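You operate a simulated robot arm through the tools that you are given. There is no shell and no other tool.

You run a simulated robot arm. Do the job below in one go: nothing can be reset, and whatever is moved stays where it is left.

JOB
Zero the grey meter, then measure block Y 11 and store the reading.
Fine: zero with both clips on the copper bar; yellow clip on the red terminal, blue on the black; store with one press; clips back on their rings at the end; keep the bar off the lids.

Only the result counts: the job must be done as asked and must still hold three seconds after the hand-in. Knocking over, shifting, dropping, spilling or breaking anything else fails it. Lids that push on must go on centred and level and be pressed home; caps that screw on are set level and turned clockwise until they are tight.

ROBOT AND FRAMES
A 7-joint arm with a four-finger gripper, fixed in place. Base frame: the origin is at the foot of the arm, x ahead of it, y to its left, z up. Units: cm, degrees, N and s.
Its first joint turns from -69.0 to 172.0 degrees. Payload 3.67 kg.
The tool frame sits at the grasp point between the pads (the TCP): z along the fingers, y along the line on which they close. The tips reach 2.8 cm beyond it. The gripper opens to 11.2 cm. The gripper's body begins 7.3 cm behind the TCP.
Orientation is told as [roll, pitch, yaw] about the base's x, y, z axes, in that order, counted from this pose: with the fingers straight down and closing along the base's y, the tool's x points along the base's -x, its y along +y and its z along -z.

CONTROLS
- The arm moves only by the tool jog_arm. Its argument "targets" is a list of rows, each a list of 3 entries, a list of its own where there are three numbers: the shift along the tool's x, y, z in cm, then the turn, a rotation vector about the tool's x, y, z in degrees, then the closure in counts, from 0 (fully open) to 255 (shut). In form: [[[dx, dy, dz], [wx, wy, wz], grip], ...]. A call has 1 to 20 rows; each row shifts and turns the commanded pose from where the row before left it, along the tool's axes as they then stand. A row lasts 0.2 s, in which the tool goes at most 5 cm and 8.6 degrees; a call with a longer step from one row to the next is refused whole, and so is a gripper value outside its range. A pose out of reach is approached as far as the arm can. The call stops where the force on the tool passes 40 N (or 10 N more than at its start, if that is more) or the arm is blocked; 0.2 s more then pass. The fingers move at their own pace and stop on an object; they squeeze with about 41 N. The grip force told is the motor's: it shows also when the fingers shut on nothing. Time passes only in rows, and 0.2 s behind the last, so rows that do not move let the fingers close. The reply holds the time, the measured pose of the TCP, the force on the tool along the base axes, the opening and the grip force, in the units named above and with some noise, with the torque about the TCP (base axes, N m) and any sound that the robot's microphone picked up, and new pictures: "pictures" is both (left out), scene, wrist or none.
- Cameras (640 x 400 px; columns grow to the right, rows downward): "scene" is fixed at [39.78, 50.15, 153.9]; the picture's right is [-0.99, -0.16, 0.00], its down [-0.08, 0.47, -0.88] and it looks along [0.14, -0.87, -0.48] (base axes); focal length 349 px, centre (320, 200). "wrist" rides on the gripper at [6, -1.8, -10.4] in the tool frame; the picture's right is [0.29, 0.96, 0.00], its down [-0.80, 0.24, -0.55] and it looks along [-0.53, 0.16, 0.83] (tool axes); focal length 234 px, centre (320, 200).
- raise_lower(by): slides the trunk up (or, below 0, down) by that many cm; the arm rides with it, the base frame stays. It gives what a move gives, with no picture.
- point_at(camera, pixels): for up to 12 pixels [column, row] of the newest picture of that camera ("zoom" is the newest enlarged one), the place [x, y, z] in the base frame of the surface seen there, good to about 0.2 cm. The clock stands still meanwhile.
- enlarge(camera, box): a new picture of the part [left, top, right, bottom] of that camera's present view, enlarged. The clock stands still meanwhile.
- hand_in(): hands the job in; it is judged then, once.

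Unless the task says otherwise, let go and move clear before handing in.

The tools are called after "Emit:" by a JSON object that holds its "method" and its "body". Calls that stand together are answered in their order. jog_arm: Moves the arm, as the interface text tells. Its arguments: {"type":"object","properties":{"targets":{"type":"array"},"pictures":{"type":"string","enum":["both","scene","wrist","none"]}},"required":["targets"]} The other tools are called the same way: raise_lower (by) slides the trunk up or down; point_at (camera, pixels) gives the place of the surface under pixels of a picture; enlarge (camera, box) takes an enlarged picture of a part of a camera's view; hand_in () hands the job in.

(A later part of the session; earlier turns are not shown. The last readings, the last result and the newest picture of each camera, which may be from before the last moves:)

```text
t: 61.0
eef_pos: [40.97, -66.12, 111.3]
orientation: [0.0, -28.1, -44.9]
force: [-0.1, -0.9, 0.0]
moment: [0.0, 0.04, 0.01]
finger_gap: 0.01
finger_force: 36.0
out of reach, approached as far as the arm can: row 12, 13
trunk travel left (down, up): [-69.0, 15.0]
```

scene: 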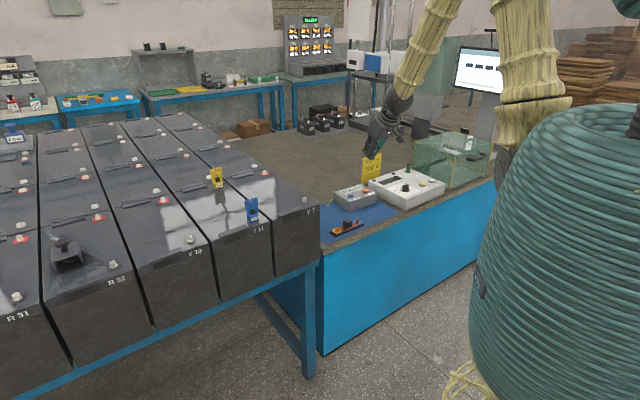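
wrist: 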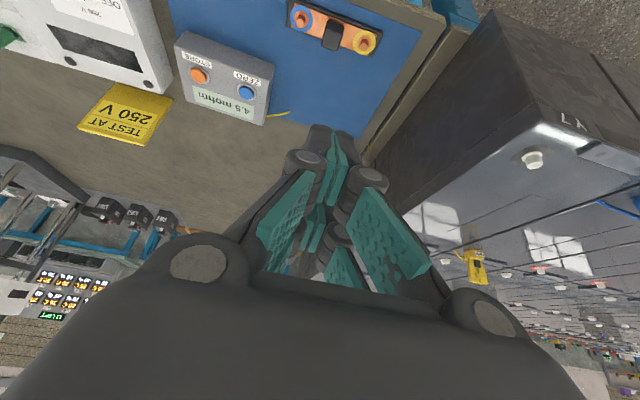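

The last two rows ran into a reach limit (turning joint near its end), so for STORE I'll go back to a vertical hand with yaw 0, as worked at ZERO, and approach from the ZERO side.

Emit:
{"method": "jog_arm", "body": {"targets": [[[0, 1.5, 0], [0, 0, 0], 255], [[0, 1.5, 0], [0, 7, 0], 255], [[0, 0, 0], [0, 7, 0], 255], [[0, 0, 0], [0, 7, 0], 255], [[0, 0, 0], [0, 7, 0], 255], [[-2, 0, 0], [0, 0, -7.45], 255], [[-2, 0, 0], [0, 0, -7.45], 255], [[-2, 0, 0], [0, 0, -7.45], 255], [[-2, 0, 0], [0, 0, -7.45], 255], [[0, -2, 0], [0, 0, -7.45], 255], [[0, -2, 0], [0, 0, -7.45], 255], [[0, 0, 0], [0, 0, 0], 255]]}}

```text
t: 63.6
eef_pos: [49.85, -73.07, 113.93]
orientation: [-6.9, -10.4, 1.9]
force: [0.5, 0.5, -0.3]
moment: [-0.03, 0.04, -0.03]
finger_gap: 0.0
finger_force: 35.5
out of reach, approached as far as the arm can: row 2, 3
trunk travel left (down, up): [-69.0, 15.0]
```

scene: 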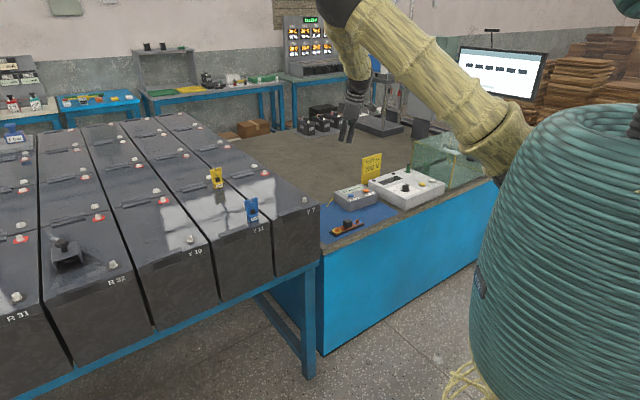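
wrist: 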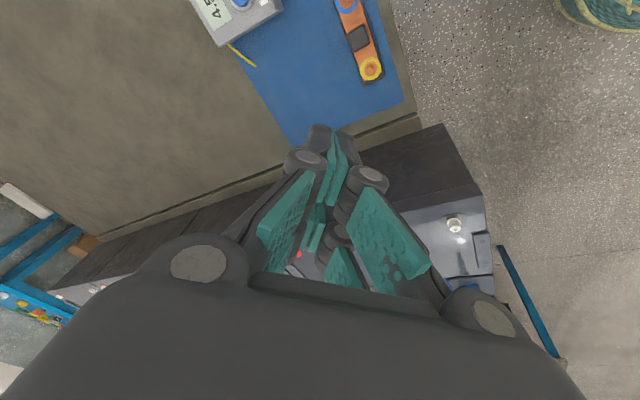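

The hand ended at roll -6.9, pitch -10.4, yaw 1.9 since two rows were clipped. I'll level it and move out above ZERO.

Emit:
{"method": "jog_arm", "body": {"targets": [[[0, 0, 0], [-3.45, 5.2, 0.95], 255], [[0, 0, 0], [-3.45, 5.2, 0.95], 255], [[0.3, -3.86, 0], [0, 0, 0], 255], [[0.3, -3.86, 0], [0, 0, 0], 255], [[0.3, -3.86, 0], [0, 0, 0], 255], [[0.3, -3.86, 0], [0, 0, 0], 255], [[0.3, -3.86, 0], [0, 0, 0], 255], [[0, 0, 0], [0, 0, 0], 255]]}}

```text
t: 65.4
eef_pos: [48.17, -92.74, 113.52]
orientation: [0.4, -0.1, -0.7]
force: [-0.7, 0.2, 0.4]
moment: [-0.02, 0.0, -0.01]
finger_gap: 0.04
finger_force: 35.5
trunk travel left (down, up): [-69.0, 15.0]
```

scene: 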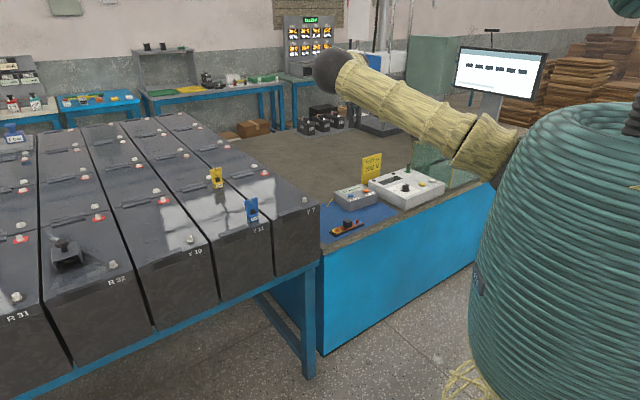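
wrist: 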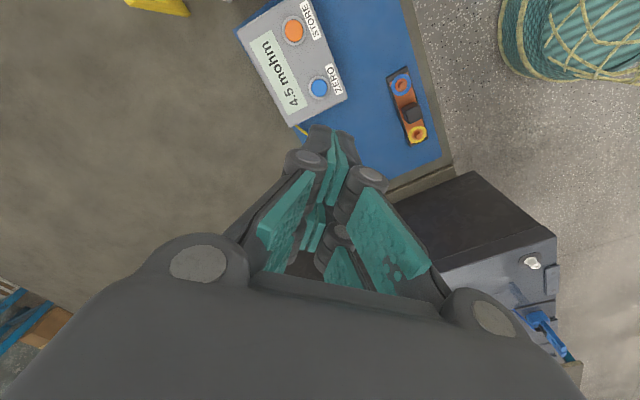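

Level again at (48.2,-92.7,113.5). Now over to STORE at (41.3,-98.1), staying high to check reach.

Emit:
{"method": "jog_arm", "body": {"targets": [[[2.3, -1.8, 0], [0, 0, 0], 255], [[2.3, -1.8, 0], [0, 0, 0], 255], [[2.3, -1.8, 0], [0, 0, 0], 255], [[0, 0, 0], [0, 0, 0], 255]]}}

```text
t: 66.4
eef_pos: [41.18, -98.55, 113.13]
orientation: [0.6, 0.0, -0.7]
force: [-0.9, 0.1, -0.8]
moment: [-0.04, -0.03, 0.01]
finger_gap: 0.01
finger_force: 35.8
trunk travel left (down, up): [-69.0, 15.0]
```

scene: 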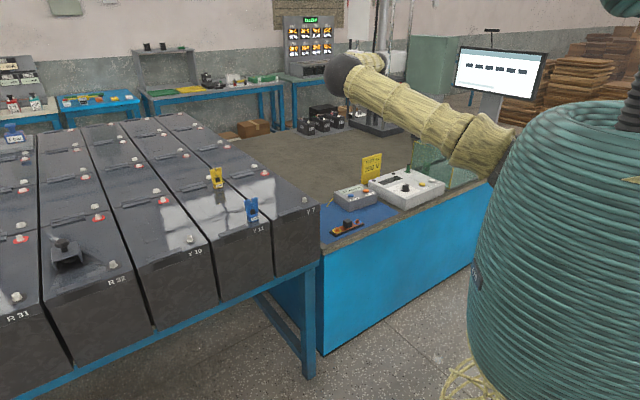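
wrist: 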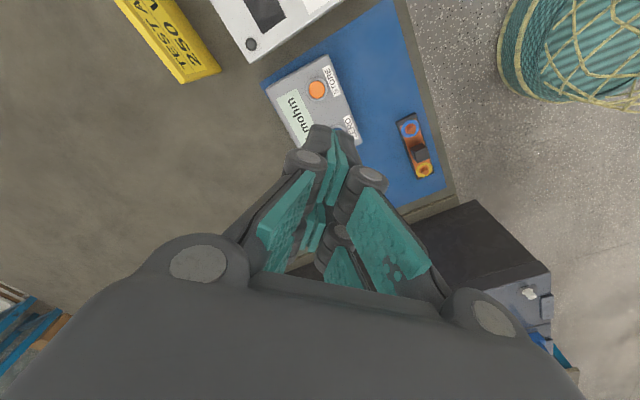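

STORE's position is reachable (41.2,-98.55). Lowering the trunk 24 cm brings the tips to about z 86, still 7 cm above the button.

Emit:
{"method": "raise_lower", "body": {"by": -24}}

Emit:
{"method": "jog_arm", "body": {"targets": [[[0, 0.3, 2], [0, 0, 0], 255], [[0, 0.1, 2], [0, 0, 0], 255], [[0, 0, 0], [0, 0, 0], 255]]}}

Emit:
{"method": "enlarge", "body": {"camera": "scene", "box": [325, 165, 395, 215]}}

```text
t: 68.9
eef_pos: [41.04, -98.29, 89.35]
orientation: [0.5, -0.2, -0.8]
force: [-0.3, 0.5, 0.9]
moment: [-0.02, -0.04, 0.01]
finger_gap: 0.02
finger_force: 35.4
trunk travel left (down, up): [-45.0, 39.0]
```

```text
t: 69.7
eef_pos: [41.02, -97.13, 85.76]
orientation: [0.1, -0.3, -0.7]
force: [0.4, -0.4, 0.3]
moment: [0.05, 0.02, -0.01]
finger_gap: 0.02
finger_force: 35.4
trunk travel left (down, up): [-45.0, 39.0]
```

scene: 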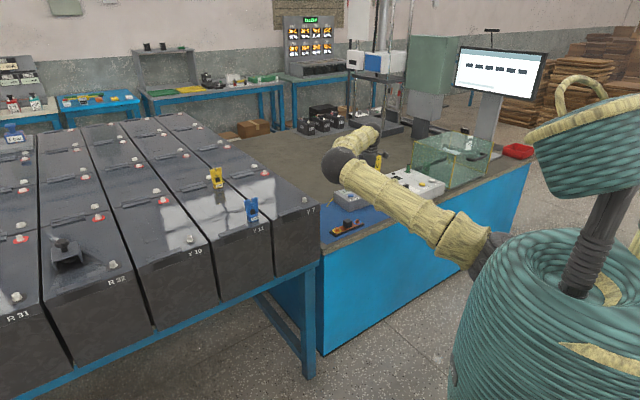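
wrist: 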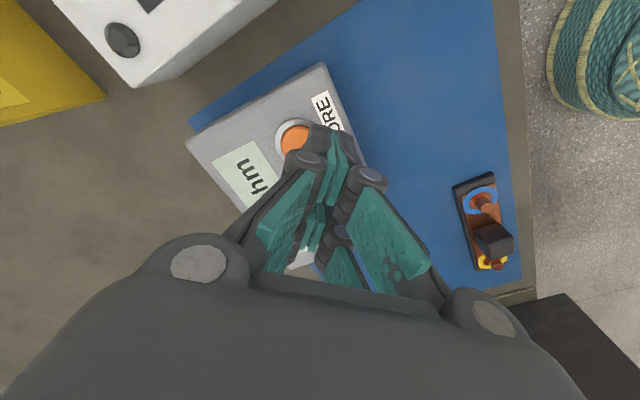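

```text
8.00 times, centred on (360, 190) of scene
```

zoom: 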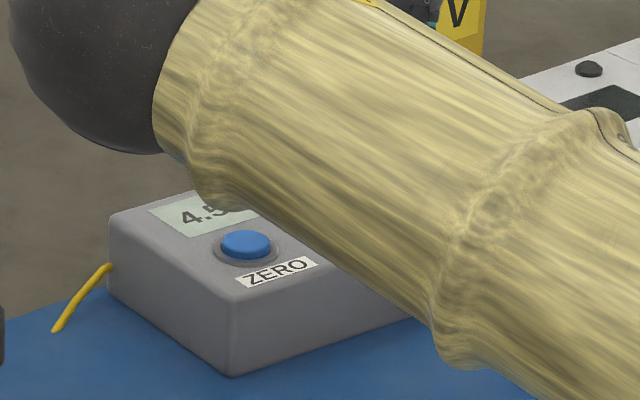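

The TCP is 1 cm short of STORE (orange at wrist (296,140)); I'll shift over and go down to about 1.5 cm above it.

Emit:
{"method": "jog_arm", "body": {"targets": [[[-0.3, -1.0, 1], [0, 0, 0], 255], [[0, 0, 1], [0, 0, 0], 255], [[0, 0, 0], [0, 0, 0], 255]], "pictures": "wrist"}}

Emit:
{"method": "point_at", "body": {"camera": "wrist", "pixels": [[300, 145], [295, 150], [290, 140], [305, 130]]}}

```text
t: 70.5
eef_pos: [41.29, -98.72, 83.3]
orientation: [0.5, 0.0, -0.9]
force: [-0.5, 0.0, -0.7]
moment: [-0.05, -0.01, 0.01]
finger_gap: 0.0
finger_force: 35.4
trunk travel left (down, up): [-45.0, 39.0]
```

wrist: 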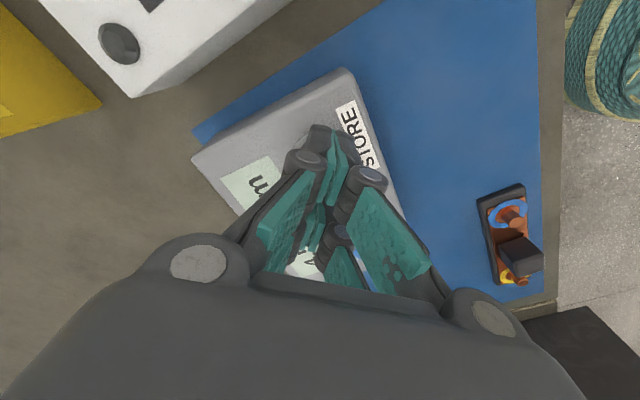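

```text
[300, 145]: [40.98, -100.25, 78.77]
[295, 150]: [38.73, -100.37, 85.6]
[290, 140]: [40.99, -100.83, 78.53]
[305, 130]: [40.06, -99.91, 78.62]
```

Overshot to y -98.7, so I'll nudge back 0.4 and re-read before pressing.

Emit:
{"method": "jog_arm", "body": {"targets": [[[0, 0.4, 0], [0, 0, 0], 255], [[0, 0, 0], [0, 0, 0], 255], [[0, 0, 0], [0, 0, 0], 255]], "pictures": "wrist"}}

```text
t: 71.3
eef_pos: [41.3, -98.0, 83.49]
orientation: [0.3, -0.1, -0.5]
force: [0.4, -1.0, -1.0]
moment: [0.0, -0.02, 0.04]
finger_gap: 0.02
finger_force: 36.0
trunk travel left (down, up): [-45.0, 39.0]
```

wrist: 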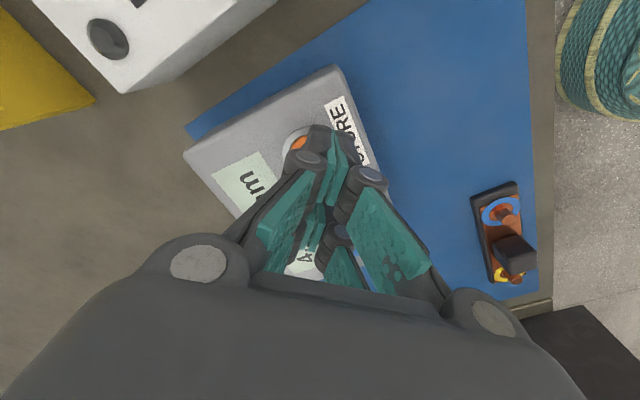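

Centred over STORE at (41.3,-98.0). Pressing once: down toward z 81.4, where ZERO clicked.

Emit:
{"method": "jog_arm", "body": {"targets": [[[0, 0, 0.6], [0, 0, 0], 255], [[0, 0, 0.6], [0, 0, 0], 255], [[0, 0, 0.3], [0, 0, 0], 255], [[0, 0, 0.2], [0, 0, 0], 255], [[0, 0, 0.15], [0, 0, 0], 255], [[0, 0, 0.15], [0, 0, 0], 255]], "pictures": "wrist"}}

```text
t: 72.7
eef_pos: [41.39, -98.19, 81.42]
orientation: [0.4, -0.1, -0.7]
force: [0.5, 0.6, 2.1]
moment: [0.01, -0.05, 0.0]
finger_gap: 0.0
finger_force: 35.6
trunk travel left (down, up): [-45.0, 39.0]
heard: click
```

wrist: 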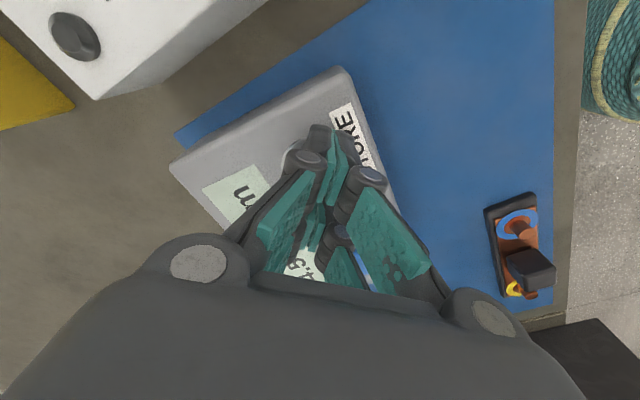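

One click heard with 2 N: pressed once. Lifting straight off and moving away from the meter.

Emit:
{"method": "jog_arm", "body": {"targets": [[[0, 0, -2], [0, 0, 0], 255], [[0, 0, -4], [0, 0, 0], 255], [[0, 0, -4], [0, 0, 0], 255], [[0, 0, -4], [0, 0, 0], 255], [[-2, 1.5, -3], [0, 0, 0], 255], [[-2.5, 2, 0], [0, 0, 0], 255], [[-2.5, 3, 0], [0, 0, 0], 255], [[0, 4, 0], [0, 0, 0], 255], [[0, 4, 0], [0, 0, 0], 150], [[0, 0, 0], [0, 0, 0], 150]]}}

Emit:
{"method": "enlarge", "body": {"camera": "wrist", "box": [100, 0, 420, 200]}}

```text
t: 74.9
eef_pos: [48.58, -84.12, 98.27]
orientation: [0.5, -0.1, -0.7]
force: [0.5, 0.1, -0.7]
moment: [0.01, 0.03, 0.0]
finger_gap: 4.62
finger_force: 0.2
trunk travel left (down, up): [-45.0, 39.0]
```

scene: 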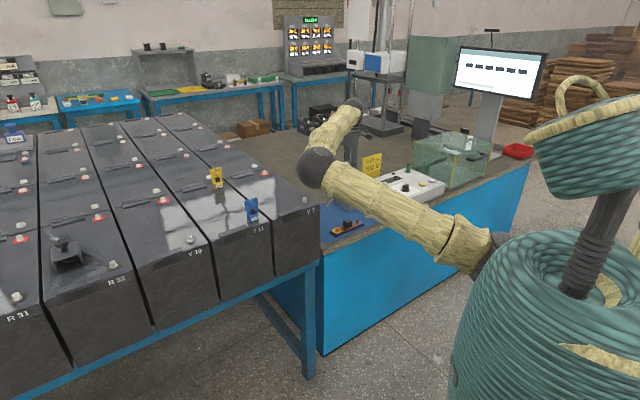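
wrist: 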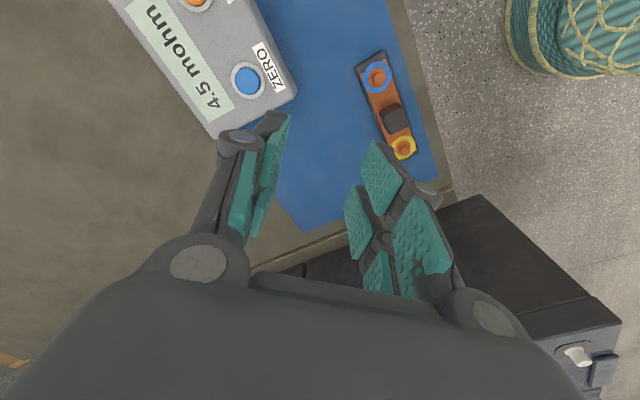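

```text
2.00 times, centred on (260, 100) of wrist
```

zoom: 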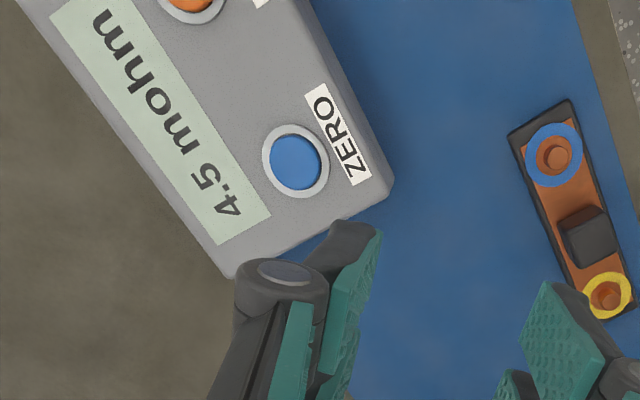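

Display still 4.5 mohm, and both rings and posts on the bar are well visible (zoom (553,155) blue, (607,296) yellow). Measuring them for the return.

Emit:
{"method": "point_at", "body": {"camera": "zoom", "pixels": [[558, 154], [530, 155], [579, 155], [553, 128], [553, 183], [606, 297], [586, 297], [627, 297], [607, 276], [607, 316], [585, 225], [550, 160]]}}

Emit:
{"method": "enlarge", "body": {"camera": "scene", "box": [322, 200, 374, 240]}}

```text
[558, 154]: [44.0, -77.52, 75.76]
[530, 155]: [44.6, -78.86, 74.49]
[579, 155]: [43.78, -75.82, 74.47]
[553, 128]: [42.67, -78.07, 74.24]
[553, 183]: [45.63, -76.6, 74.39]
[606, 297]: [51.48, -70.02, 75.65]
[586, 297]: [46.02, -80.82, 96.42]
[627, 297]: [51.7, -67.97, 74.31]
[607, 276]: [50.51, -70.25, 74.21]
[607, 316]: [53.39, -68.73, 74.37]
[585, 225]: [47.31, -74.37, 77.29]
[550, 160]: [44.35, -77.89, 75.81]
```

```text
10.00 times, centred on (348, 220) of scene
```

zoom: 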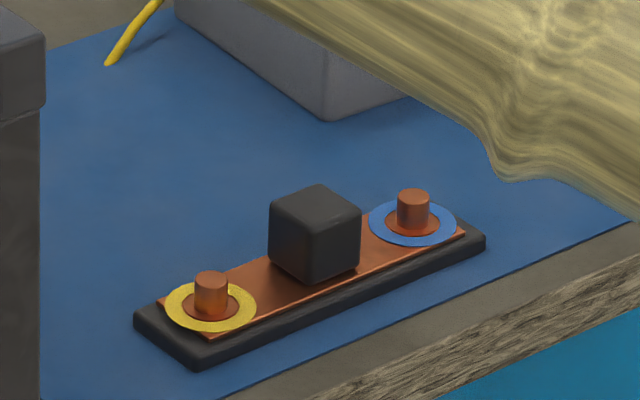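

The store press is done and the ring positions match the grasp points I noted. Now back up and over to the blue clip on Y 11: first raise the trunk, then travel and turn the hand.

Emit:
{"method": "raise_lower", "body": {"by": 24}}

Emit:
{"method": "jog_arm", "body": {"targets": [[[-1.72, 3.7, 0.3], [0, 0, 0], 150], [[-1.72, 3.7, 0.3], [0, 0, 0], 150], [[-1.72, 3.7, 0.3], [0, 0, 0], 150], [[-1.72, 3.7, 0.3], [0, 0, 0], 150], [[-1.72, 3.7, 0.3], [0, 0, 0], 150], [[-1.72, 3.7, 0.3], [0, 0, 0], 150], [[-1.72, 3.7, 0.3], [0, 0, 0], 150], [[-1.72, 3.7, 0.3], [0, 0, 0], 150], [[-1.72, 3.7, 0.3], [0, 0, 0], 150], [[-1.72, 3.7, 0.3], [0, 0, 0], 150], [[-1.72, 3.7, 0.3], [0, 0, 0], 150], [[-1.72, 3.7, 0.3], [0, 0, 0], 150], [[-1.72, 3.7, 0.3], [0, 0, 0], 150], [[0, 0, 0], [0, 0, 0], 150]]}}

```text
t: 77.4
eef_pos: [48.66, -83.91, 122.46]
orientation: [0.3, 0.0, -0.6]
force: [0.1, -0.5, 0.8]
moment: [-0.02, 0.0, -0.01]
finger_gap: 4.64
finger_force: 0.0
trunk travel left (down, up): [-69.0, 15.0]
```

```text
t: 80.0
eef_pos: [67.14, -41.72, 108.54]
orientation: [0.6, 9.7, -2.2]
force: [0.0, -0.3, -0.6]
moment: [-0.03, -0.03, -0.01]
finger_gap: 4.62
finger_force: 0.0
trunk travel left (down, up): [-69.0, 15.0]
stopped in row 13: the arm was blocked; the commanded pose is now the measured one
```

scene: 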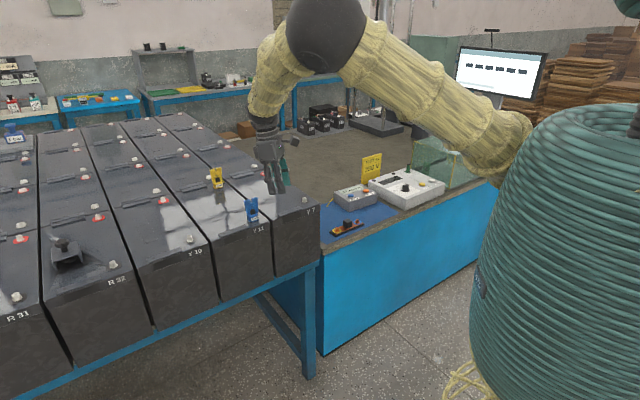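
wrist: 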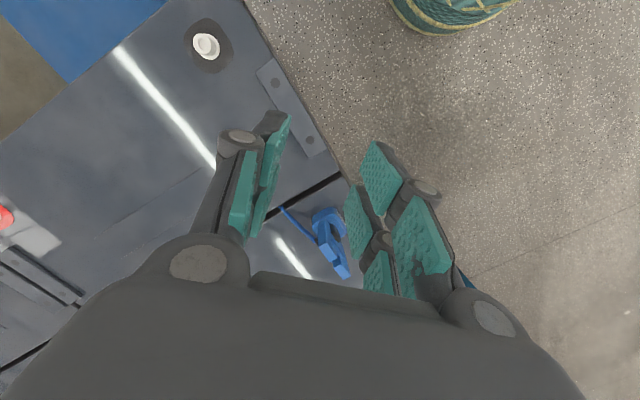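

The call stopped with "arm blocked" at (67.1,-41.7,108.5), pitched 9.7°, with no tool force, likely a joint limit. I'll check that nothing was disturbed before going on.

Emit:
{"method": "enlarge", "body": {"camera": "scene", "box": [190, 140, 320, 240]}}

Emit:
{"method": "enlarge", "body": {"camera": "scene", "box": [230, 0, 550, 200]}}

```text
4.00 times, centred on (255, 190) of scene
```

zoom: 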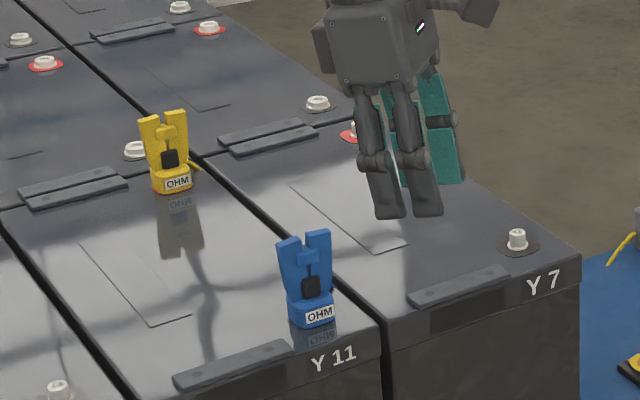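

```text
2.00 times, centred on (390, 100) of scene
```

zoom: 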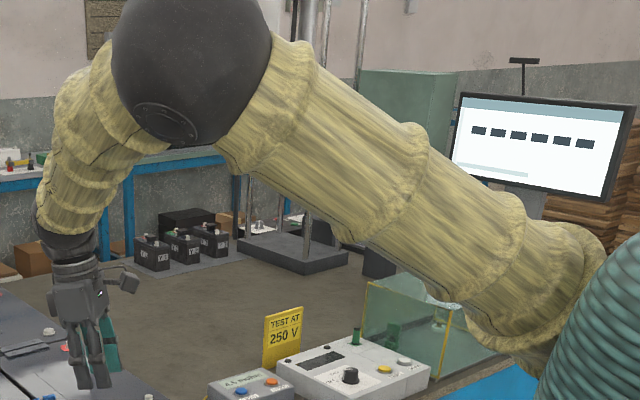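

Both clips are untouched (zoom (165,150) and (305,285)). I'll raise the hand a little, undo the pitch and turn the yaw in small parts.

Emit:
{"method": "jog_arm", "body": {"targets": [[[0, 0, -1.5], [0, -4.8, 0], 150], [[0, 0, -1.5], [0, -4.8, 0], 150], [[0, 0, -1.5], [0, 0, 6], 150], [[0, 0, -1.5], [0, 0, 6], 150], [[0, 0, 0], [0, 0, 0], 150]], "pictures": "scene"}}

```text
t: 81.4
eef_pos: [65.94, -43.26, 108.68]
orientation: [0.0, 5.3, -16.1]
force: [-0.3, 0.7, 0.3]
moment: [0.02, 0.02, -0.02]
finger_gap: 4.63
finger_force: 0.2
trunk travel left (down, up): [-69.0, 15.0]
stopped in row 5: the arm was blocked; the commanded pose is now the measured one
```

scene: 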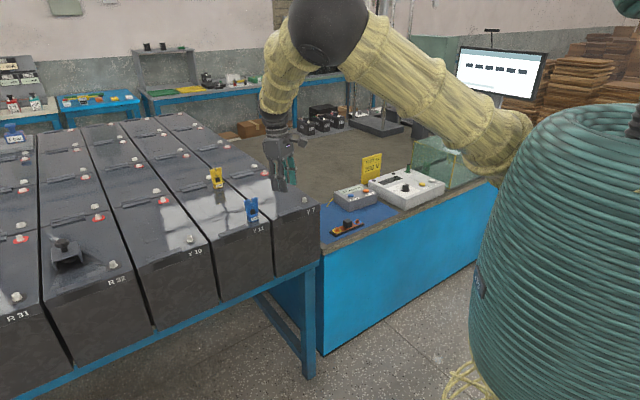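

The hand can't rise here: the elbow has folded into a joint limit in this configuration. I'll go back along the free path to (50,-75), turn and tilt there as I did originally, then return.

Emit:
{"method": "jog_arm", "body": {"targets": [[[0.73, -3.9, -0.1], [0, 0, 0], 150], [[0.73, -3.9, -0.1], [0, 0, 0], 150], [[0.73, -3.9, -0.1], [0, 0, 0], 150], [[0.73, -3.9, -0.1], [0, 0, 0], 150], [[0.73, -3.9, -0.1], [0, 0, 0], 150], [[0.73, -3.9, -0.1], [0, 0, 0], 150], [[0.73, -3.9, -0.1], [0, 0, 0], 150], [[0.73, -3.9, -0.1], [0, 0, 0], 150], [[0, 0, 0], [0, 0, 0], 150]]}}

```text
t: 83.4
eef_pos: [52.09, -71.66, 110.25]
orientation: [-0.2, 5.1, -15.8]
force: [0.2, 0.5, 0.2]
moment: [-0.03, -0.01, 0.03]
finger_gap: 4.62
finger_force: 0.0
trunk travel left (down, up): [-69.0, 15.0]
```

scene: 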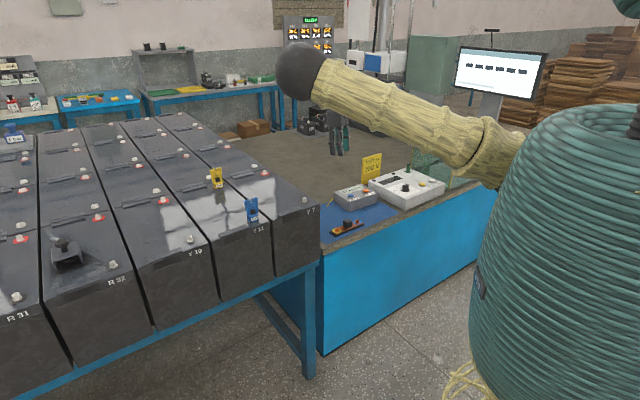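
wrist: 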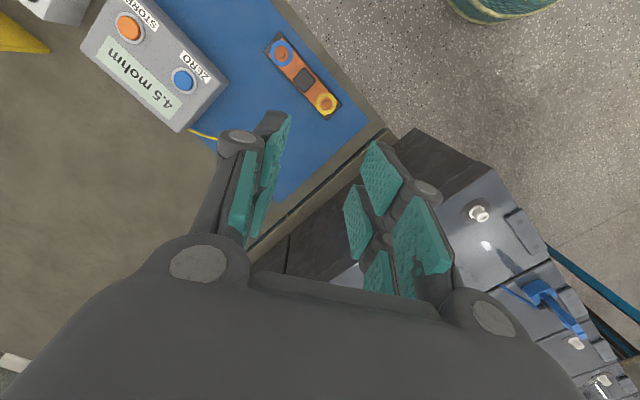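

Free again. Leveling, turning to yaw -44.7 and tilting to -28 here.

Emit:
{"method": "jog_arm", "body": {"targets": [[[0, -2.5, 0], [0, -5.1, 0], 150], [[0, -2.5, 0], [0, 0, 7.23], 150], [[0, 0, 0], [0, 0, 7.23], 150], [[0, 0, 0], [0, 0, 7.23], 150], [[0, 0, 0], [0, 0, 7.23], 150], [[0, 0, 0], [0, -7, 0], 150], [[0, 0, 0], [0, -7, 0], 150], [[0, 0, 0], [0, -7, 0], 150], [[0, 0, 0], [0, -7, 0], 150], [[0, 0, 0], [0, 0, 0], 150], [[0, 0, 0], [0, 0, 0], 150]]}}

```text
t: 85.8
eef_pos: [50.69, -76.28, 110.23]
orientation: [-0.1, -28.0, -44.7]
force: [-0.5, 0.5, -1.4]
moment: [-0.01, 0.03, 0.0]
finger_gap: 4.63
finger_force: 0.1
trunk travel left (down, up): [-69.0, 15.0]
```

scene: 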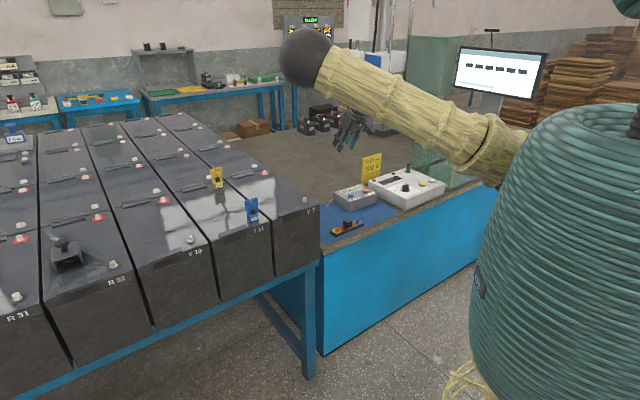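
wrist: 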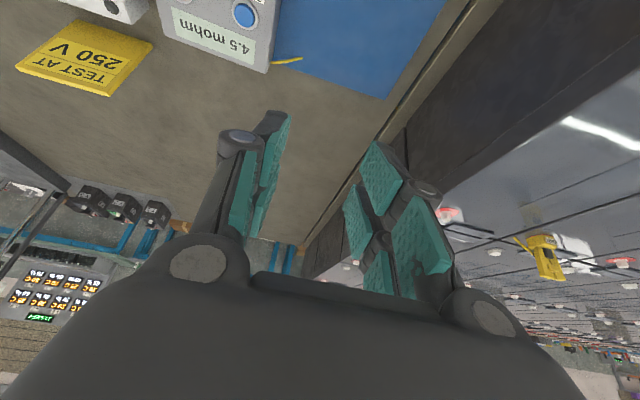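

Same posture as on the first trip. From here the way to the yellow clip is known to be free, so I'll fetch yellow first.

Emit:
{"method": "jog_arm", "body": {"targets": [[[-0.985, 3.415, 0.546], [0, 0, 0], 150], [[-0.985, 3.415, 0.546], [0, 0, 0], 150], [[-0.985, 3.415, 0.546], [0, 0, 0], 150], [[-0.985, 3.415, 0.546], [0, 0, 0], 150], [[-0.985, 3.415, 0.546], [0, 0, 0], 150], [[-0.985, 3.415, 0.546], [0, 0, 0], 150], [[-0.985, 3.415, 0.546], [0, 0, 0], 150], [[-0.985, 3.415, 0.546], [0, 0, 0], 150], [[-0.985, 3.415, 0.546], [0, 0, 0], 150], [[-0.985, 3.415, 0.546], [0, 0, 0], 150], [[-0.985, 3.415, 0.546], [0, 0, 0], 150], [[-0.985, 3.415, 0.546], [0, 0, 0], 150], [[-0.985, 3.415, 0.546], [0, 0, 0], 150], [[0, 0, 0], [0, 0, 0], 150], [[0, 0, 0], [0, 0, 0], 150]]}}

Emit:
{"method": "enlarge", "body": {"camera": "wrist", "box": [240, 50, 420, 200]}}

```text
t: 89.0
eef_pos: [92.51, -54.94, 109.99]
orientation: [-0.2, -28.0, -44.6]
force: [0.5, 0.0, 0.0]
moment: [0.0, 0.02, 0.02]
finger_gap: 4.59
finger_force: 0.0
trunk travel left (down, up): [-69.0, 15.0]
```

scene: 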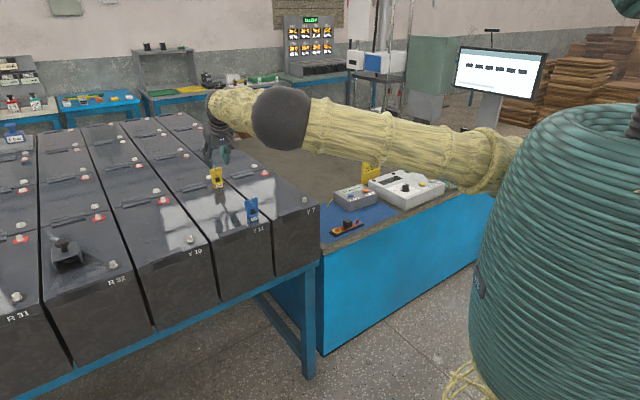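
wrist: 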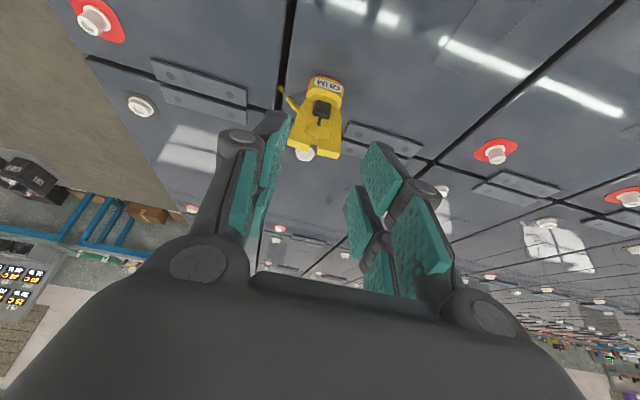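

```text
2.67 times, centred on (330, 125) of wrist
```

zoom: 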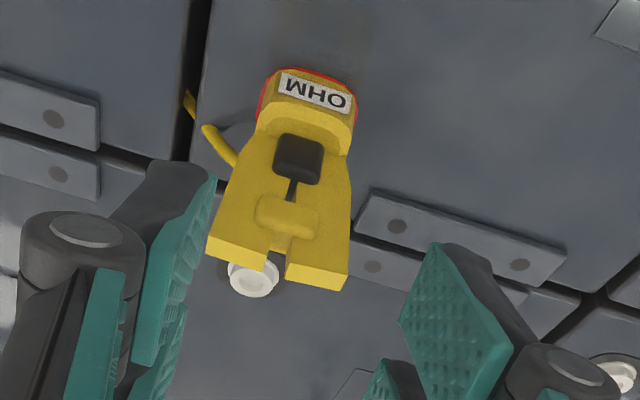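

Emit:
{"method": "point_at", "body": {"camera": "zoom", "pixels": [[212, 238], [343, 272], [240, 170], [352, 185], [235, 250], [315, 270], [300, 150], [315, 95]]}}

```text
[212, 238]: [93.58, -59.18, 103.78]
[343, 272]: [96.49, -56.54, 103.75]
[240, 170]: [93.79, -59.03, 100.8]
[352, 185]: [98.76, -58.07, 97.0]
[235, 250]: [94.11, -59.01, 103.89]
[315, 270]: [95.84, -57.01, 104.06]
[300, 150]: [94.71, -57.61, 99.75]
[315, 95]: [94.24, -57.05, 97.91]
```

The yellow clip stands where I left it. Correcting 0.3 cm sideways and moving in to the noted grasp pose.

Emit:
{"method": "jog_arm", "body": {"targets": [[[0.04, -0.3, 1.0], [0, 0, 0], 150], [[0.03, 0, 1.7], [0, 0, 0], 150], [[0.03, 0, 1.7], [0, 0, 0], 150], [[0.02, 0, 1.7], [0, 0, 0], 150], [[0.02, 0, 1.6], [0, 0, 0], 150], [[0, 0, 1.6], [0, 0, 0], 150], [[0, 0, 0], [0, 0, 0], 150]]}}

```text
t: 90.6
eef_pos: [95.05, -58.31, 101.66]
orientation: [-0.2, -28.1, -44.7]
force: [-0.2, 0.1, 0.1]
moment: [-0.01, 0.03, -0.03]
finger_gap: 4.63
finger_force: 0.1
trunk travel left (down, up): [-69.0, 15.0]
```

scene: 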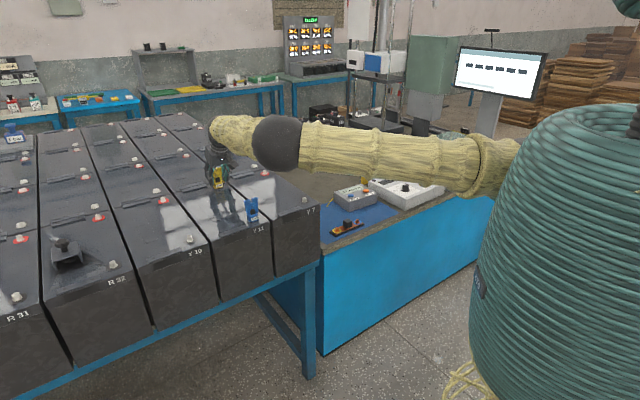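
wrist: 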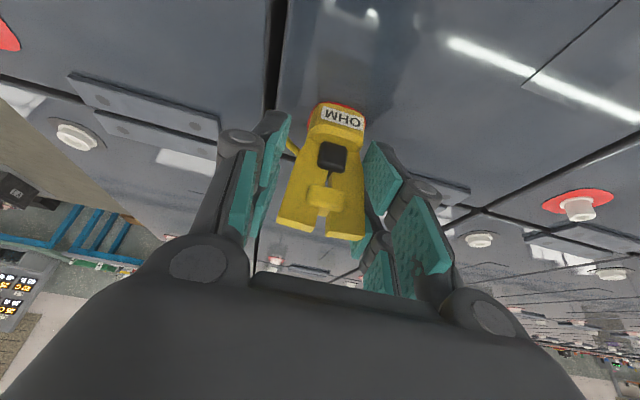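

The clip is about 0.3 cm right of centre between the pads. I'll correct that, then close gradually.

Emit:
{"method": "jog_arm", "body": {"targets": [[[0, 0.3, 0], [0, 0, 0], 150], [[0, 0, 0], [0, 0, 0], 150], [[0, 0, 0], [0, 0, 0], 150]], "pictures": "wrist"}}

```text
t: 91.4
eef_pos: [95.26, -58.17, 101.56]
orientation: [-0.2, -28.0, -44.6]
force: [0.6, 0.9, -0.7]
moment: [0.0, 0.0, -0.01]
finger_gap: 4.63
finger_force: 0.1
trunk travel left (down, up): [-69.0, 15.0]
```

wrist: 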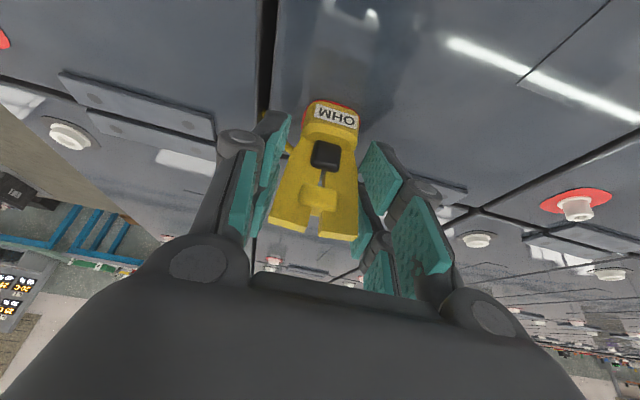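

Now identical to the release view (prongs at 270–358). Closing, then a slow vertical lift.

Emit:
{"method": "jog_arm", "body": {"targets": [[[0, 0, 0], [0, 0, 0], 165], [[0, 0, 0], [0, 0, 0], 175], [[0, 0, 0], [0, 0, 0], 185], [[0, 0, 0], [0, 0, 0], 195], [[0, 0, 0], [0, 0, 0], 210], [[0, 0, 0], [0, 0, 0], 230], [[0, 0, 0], [0, 0, 0], 230]], "pictures": "none"}}

Emit:
{"method": "jog_arm", "body": {"targets": [[[-0.23, 0, -0.44], [0, 0, 0], 230], [[-0.23, 0, -0.44], [0, 0, 0], 230], [[-0.47, 0, -0.88], [0, 0, 0], 230], [[-0.47, 0, -0.88], [0, 0, 0], 230], [[-0.47, 0, -0.88], [0, 0, 0], 230], [[-0.47, 0, -0.88], [0, 0, 0], 230], [[0, 0, 0], [0, 0, 0], 230]]}}

```text
t: 93.0
eef_pos: [95.36, -58.0, 101.58]
orientation: [-0.2, -28.0, -44.8]
force: [-0.3, 0.0, 0.0]
moment: [0.0, -0.04, 0.04]
finger_gap: 3.16
finger_force: 40.3
trunk travel left (down, up): [-69.0, 15.0]
```

```text
t: 94.6
eef_pos: [95.47, -58.19, 106.56]
orientation: [-0.1, -28.0, -44.7]
force: [-0.5, 0.0, -1.8]
moment: [-0.01, 0.0, 0.02]
finger_gap: 3.14
finger_force: 41.0
trunk travel left (down, up): [-69.0, 15.0]
```

scene: 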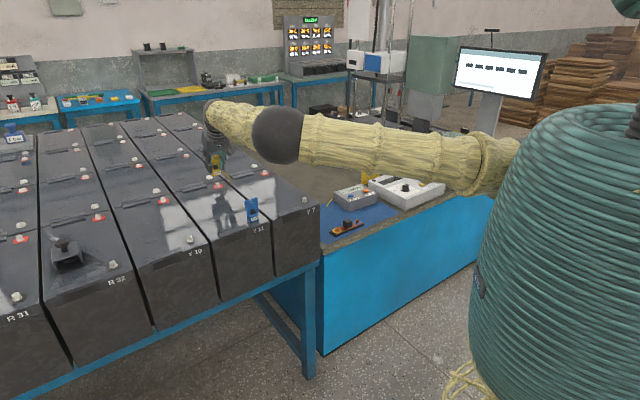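
wrist: 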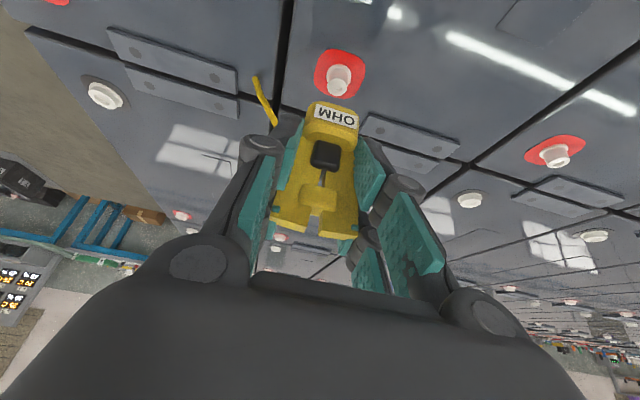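

The yellow clip is off the terminal. Carrying it back above its ring at z≈106.

Emit:
{"method": "jog_arm", "body": {"targets": [[[1.345, -2.584, -0.715], [0, 0, 0], 230], [[1.345, -2.584, -0.715], [0, 0, 0], 230], [[1.345, -2.584, -0.715], [0, 0, 0], 230], [[1.345, -2.584, -0.715], [0, 0, 0], 230], [[1.345, -2.584, -0.715], [0, 0, 0], 230], [[1.345, -2.584, -0.715], [0, 0, 0], 230], [[1.345, -2.584, -0.715], [0, 0, 0], 230], [[1.345, -2.584, -0.715], [0, 0, 0], 230], [[1.345, -2.584, -0.715], [0, 0, 0], 230], [[1.345, -2.584, -0.715], [0, 0, 0], 230], [[1.345, -2.584, -0.715], [0, 0, 0], 230], [[1.345, -2.584, -0.715], [0, 0, 0], 230], [[1.345, -2.584, -0.715], [0, 0, 0], 230], [[1.345, -2.584, -0.715], [0, 0, 0], 230], [[1.345, -2.584, -0.715], [0, 0, 0], 230], [[0, 0, 0], [0, 0, 0], 230], [[0, 0, 0], [0, 0, 0], 230]]}}

```text
t: 98.2
eef_pos: [51.85, -69.57, 106.74]
orientation: [-0.1, -28.0, -44.7]
force: [-1.3, 0.0, -1.1]
moment: [0.01, 0.0, -0.01]
finger_gap: 3.12
finger_force: 40.8
trunk travel left (down, up): [-69.0, 15.0]
```

scene: 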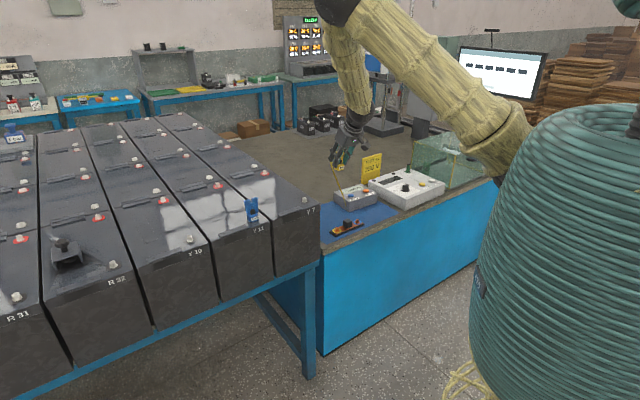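
wrist: 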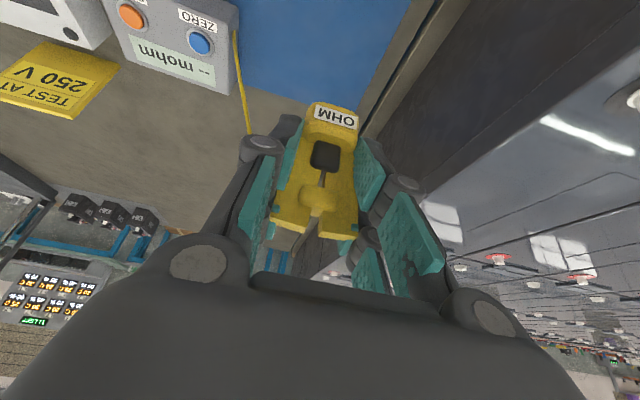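

Above the ring at (51.85,-69.57). Lowering the trunk 24 cm leaves the clip's base about 2 cm above the post.

Emit:
{"method": "raise_lower", "body": {"by": -24}}

Emit:
{"method": "jog_arm", "body": {"targets": [[[0, 0, 0], [0, 0, 0], 230]]}}

Emit:
{"method": "enlarge", "body": {"camera": "wrist", "box": [160, 30, 440, 260]}}

Emit:
{"method": "enlarge", "body": {"camera": "scene", "box": [320, 195, 376, 245]}}

```text
t: 100.7
eef_pos: [51.99, -69.42, 82.79]
orientation: [0.0, -28.0, -44.7]
force: [0.0, 0.4, -2.2]
moment: [0.0, 0.0, -0.02]
finger_gap: 3.15
finger_force: 40.7
trunk travel left (down, up): [-45.0, 39.0]
```

```text
t: 101.1
eef_pos: [51.97, -69.46, 82.84]
orientation: [0.0, -27.9, -44.6]
force: [0.3, 0.4, -1.5]
moment: [0.01, 0.02, 0.0]
finger_gap: 3.15
finger_force: 41.2
trunk travel left (down, up): [-45.0, 39.0]
```

scene: 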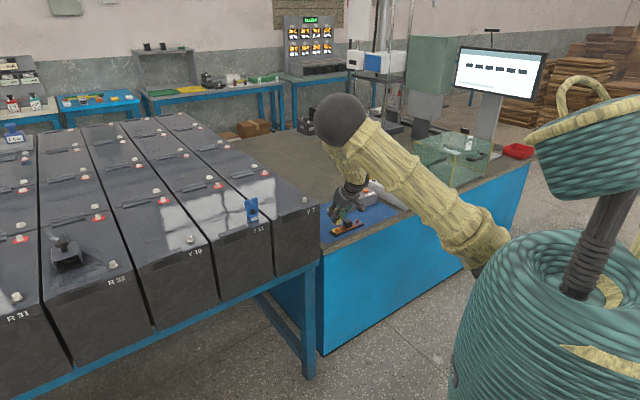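
wrist: 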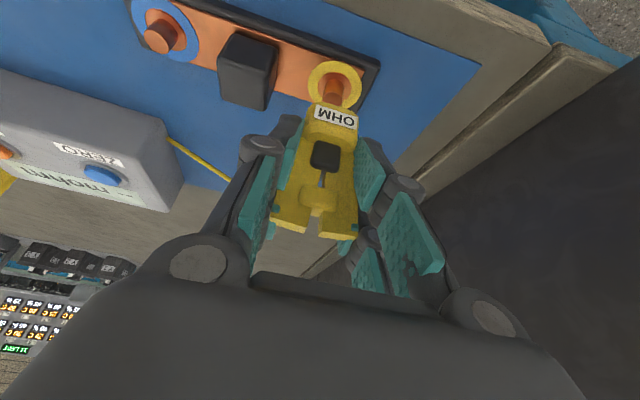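

```text
1.74 times, centred on (300, 145) of wrist
```

zoom: 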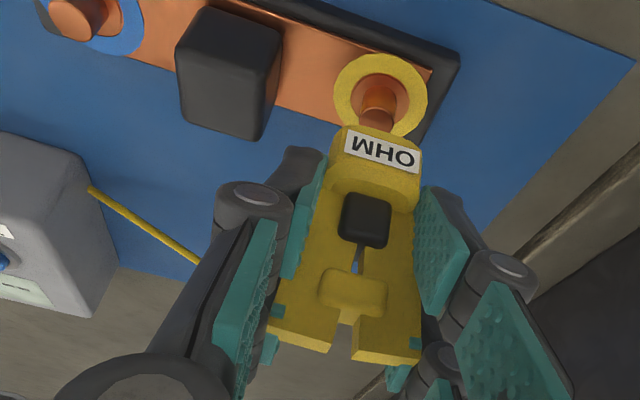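

```text
8.00 times, centred on (348, 220) of scene
```

zoom: 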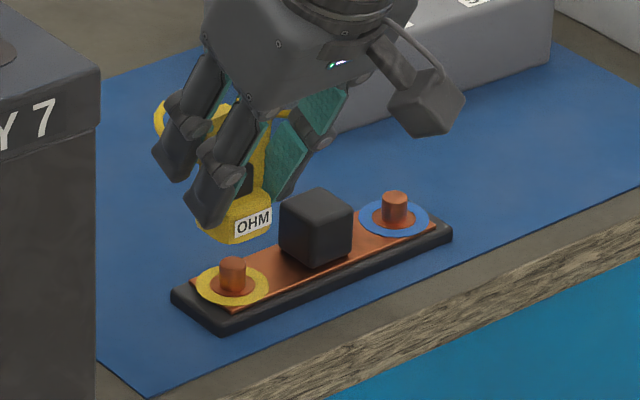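

The ring sits 0.2 cm to the left of the clip axis compared with the first lift. I'll correct that and lower to just above the post.

Emit:
{"method": "jog_arm", "body": {"targets": [[[-0.07, -0.2, 0.04], [0, 0, 0], 230], [[0.47, 0, 0.88], [0, 0, 0], 230], [[0.47, 0, 0.88], [0, 0, 0], 230], [[0, 0, 0], [0, 0, 0], 230]]}}

Emit:
{"method": "enlarge", "body": {"camera": "wrist", "box": [260, 40, 400, 180]}}

Emit:
{"method": "enlarge", "body": {"camera": "scene", "box": [320, 195, 376, 245]}}

```text
t: 102.1
eef_pos: [51.88, -69.64, 80.7]
orientation: [0.0, -28.1, -44.7]
force: [0.4, 1.3, -0.1]
moment: [0.0, 0.03, 0.02]
finger_gap: 3.17
finger_force: 40.7
trunk travel left (down, up): [-45.0, 39.0]
```

scene: 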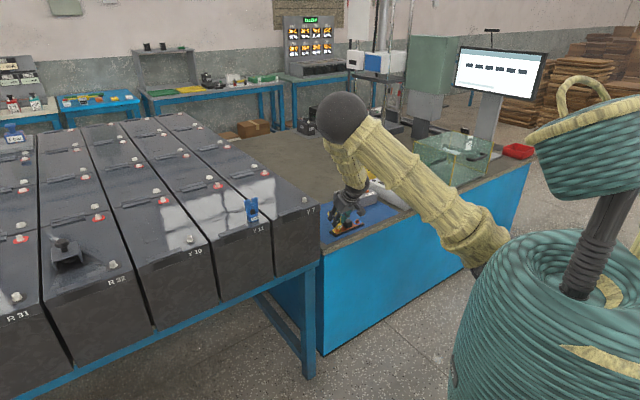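
wrist: 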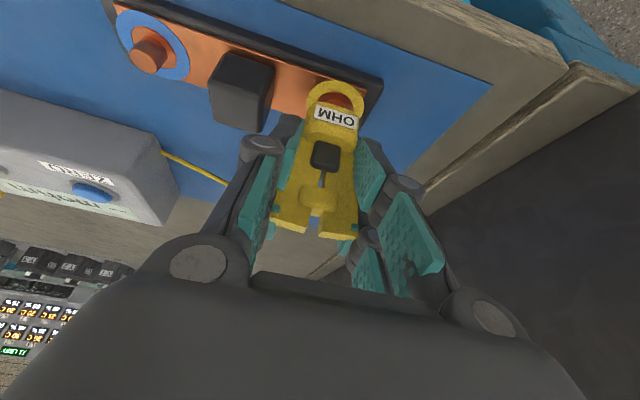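

```text
2.86 times, centred on (330, 110) of wrist
```

zoom: 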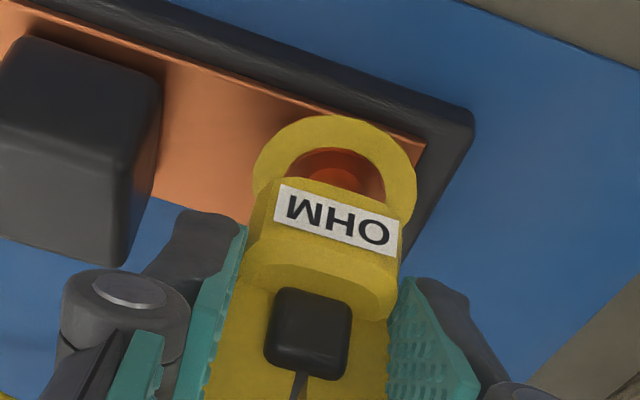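

```text
8.00 times, centred on (348, 220) of scene
```

zoom: 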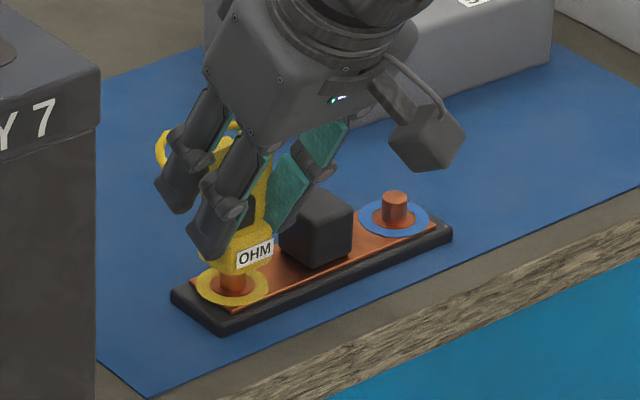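

Ring and clip line up as they did at the first lift. Lowering over the post in small steps.

Emit:
{"method": "jog_arm", "body": {"targets": [[[0.14, 0, 0.265], [0, 0, 0], 230], [[0.14, 0, 0.265], [0, 0, 0], 230], [[0.14, 0, 0.265], [0, 0, 0], 230], [[0, 0, 0], [0, 0, 0], 230]], "pictures": "wrist"}}

Emit:
{"method": "enlarge", "body": {"camera": "scene", "box": [320, 195, 376, 245]}}

```text
t: 103.1
eef_pos: [51.85, -69.69, 79.85]
orientation: [-0.1, -28.0, -44.8]
force: [0.0, 0.0, -1.3]
moment: [-0.03, -0.03, 0.0]
finger_gap: 3.16
finger_force: 40.8
trunk travel left (down, up): [-45.0, 39.0]
```

wrist: 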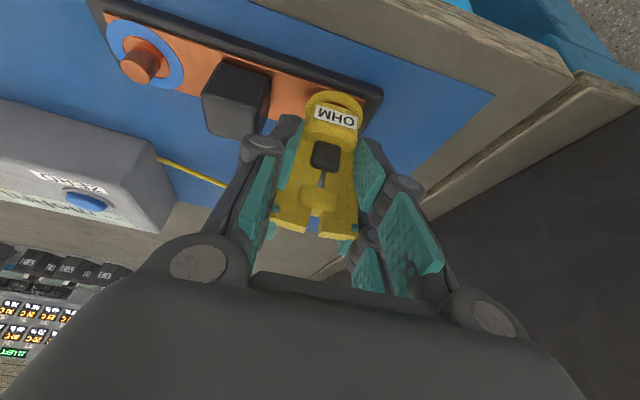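

```text
8.00 times, centred on (348, 220) of scene
```

zoom: 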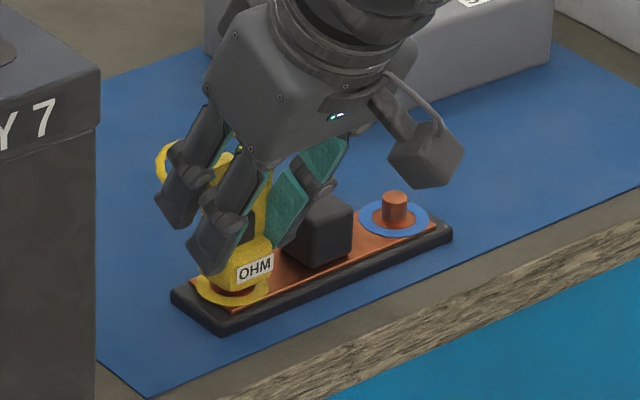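

The base is around the post with no resistance. Final fine steps to seat it near z 79.1.

Emit:
{"method": "jog_arm", "body": {"targets": [[[0.094, 0, 0.177], [0, 0, 0], 230], [[0.094, 0, 0.177], [0, 0, 0], 230], [[0.07, 0, 0.13], [0, 0, 0], 230], [[0, 0, 0], [0, 0, 0], 230]], "pictures": "none"}}

Emit:
{"method": "jog_arm", "body": {"targets": [[[0.047, 0, 0.088], [0, 0, 0], 230], [[0, 0, 0], [0, 0, 0], 230]], "pictures": "none"}}

```text
t: 104.1
eef_pos: [51.89, -69.77, 79.33]
orientation: [-0.1, -28.0, -44.7]
force: [0.7, -0.4, -0.2]
moment: [-0.02, -0.01, -0.01]
finger_gap: 3.14
finger_force: 40.9
trunk travel left (down, up): [-45.0, 39.0]
```

```text
t: 104.7
eef_pos: [51.92, -69.61, 79.2]
orientation: [0.0, -28.0, -44.6]
force: [-0.2, -0.8, -0.8]
moment: [0.02, -0.01, 0.04]
finger_gap: 3.15
finger_force: 40.9
trunk travel left (down, up): [-45.0, 39.0]
```

Emit:
{"method": "jog_arm", "body": {"targets": [[[0.047, 0, 0.088], [0, 0, 0], 230], [[0, 0, 0], [0, 0, 0], 230]], "pictures": "none"}}

Emit:
{"method": "enlarge", "body": {"camera": "scene", "box": [320, 195, 376, 245]}}

```text
t: 105.3
eef_pos: [51.81, -69.61, 79.18]
orientation: [-0.1, -28.0, -44.7]
force: [0.7, 0.3, 0.5]
moment: [-0.01, 0.03, -0.01]
finger_gap: 3.15
finger_force: 41.4
trunk travel left (down, up): [-45.0, 39.0]
```

```text
8.00 times, centred on (348, 220) of scene
```

zoom: 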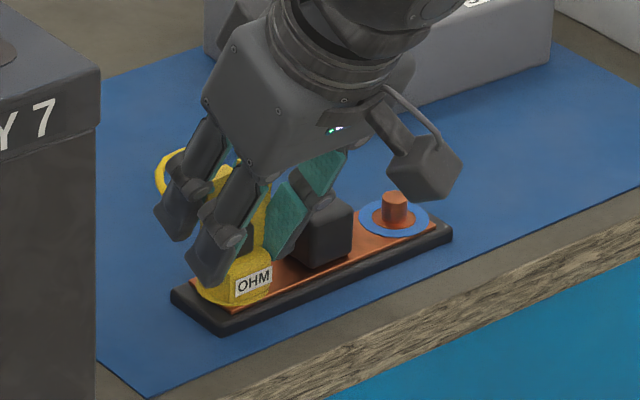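

Emit:
{"method": "jog_arm", "body": {"targets": [[[0.047, 0, 0.088], [0, 0, 0], 230], [[0, 0, 0], [0, 0, 0], 230]], "pictures": "none"}}

```text
t: 105.9
eef_pos: [51.87, -69.69, 79.13]
orientation: [-0.1, -28.1, -44.8]
force: [-0.2, -0.1, 6.4]
moment: [0.0, -0.02, 0.03]
finger_gap: 3.16
finger_force: 41.1
trunk travel left (down, up): [-45.0, 39.0]
```

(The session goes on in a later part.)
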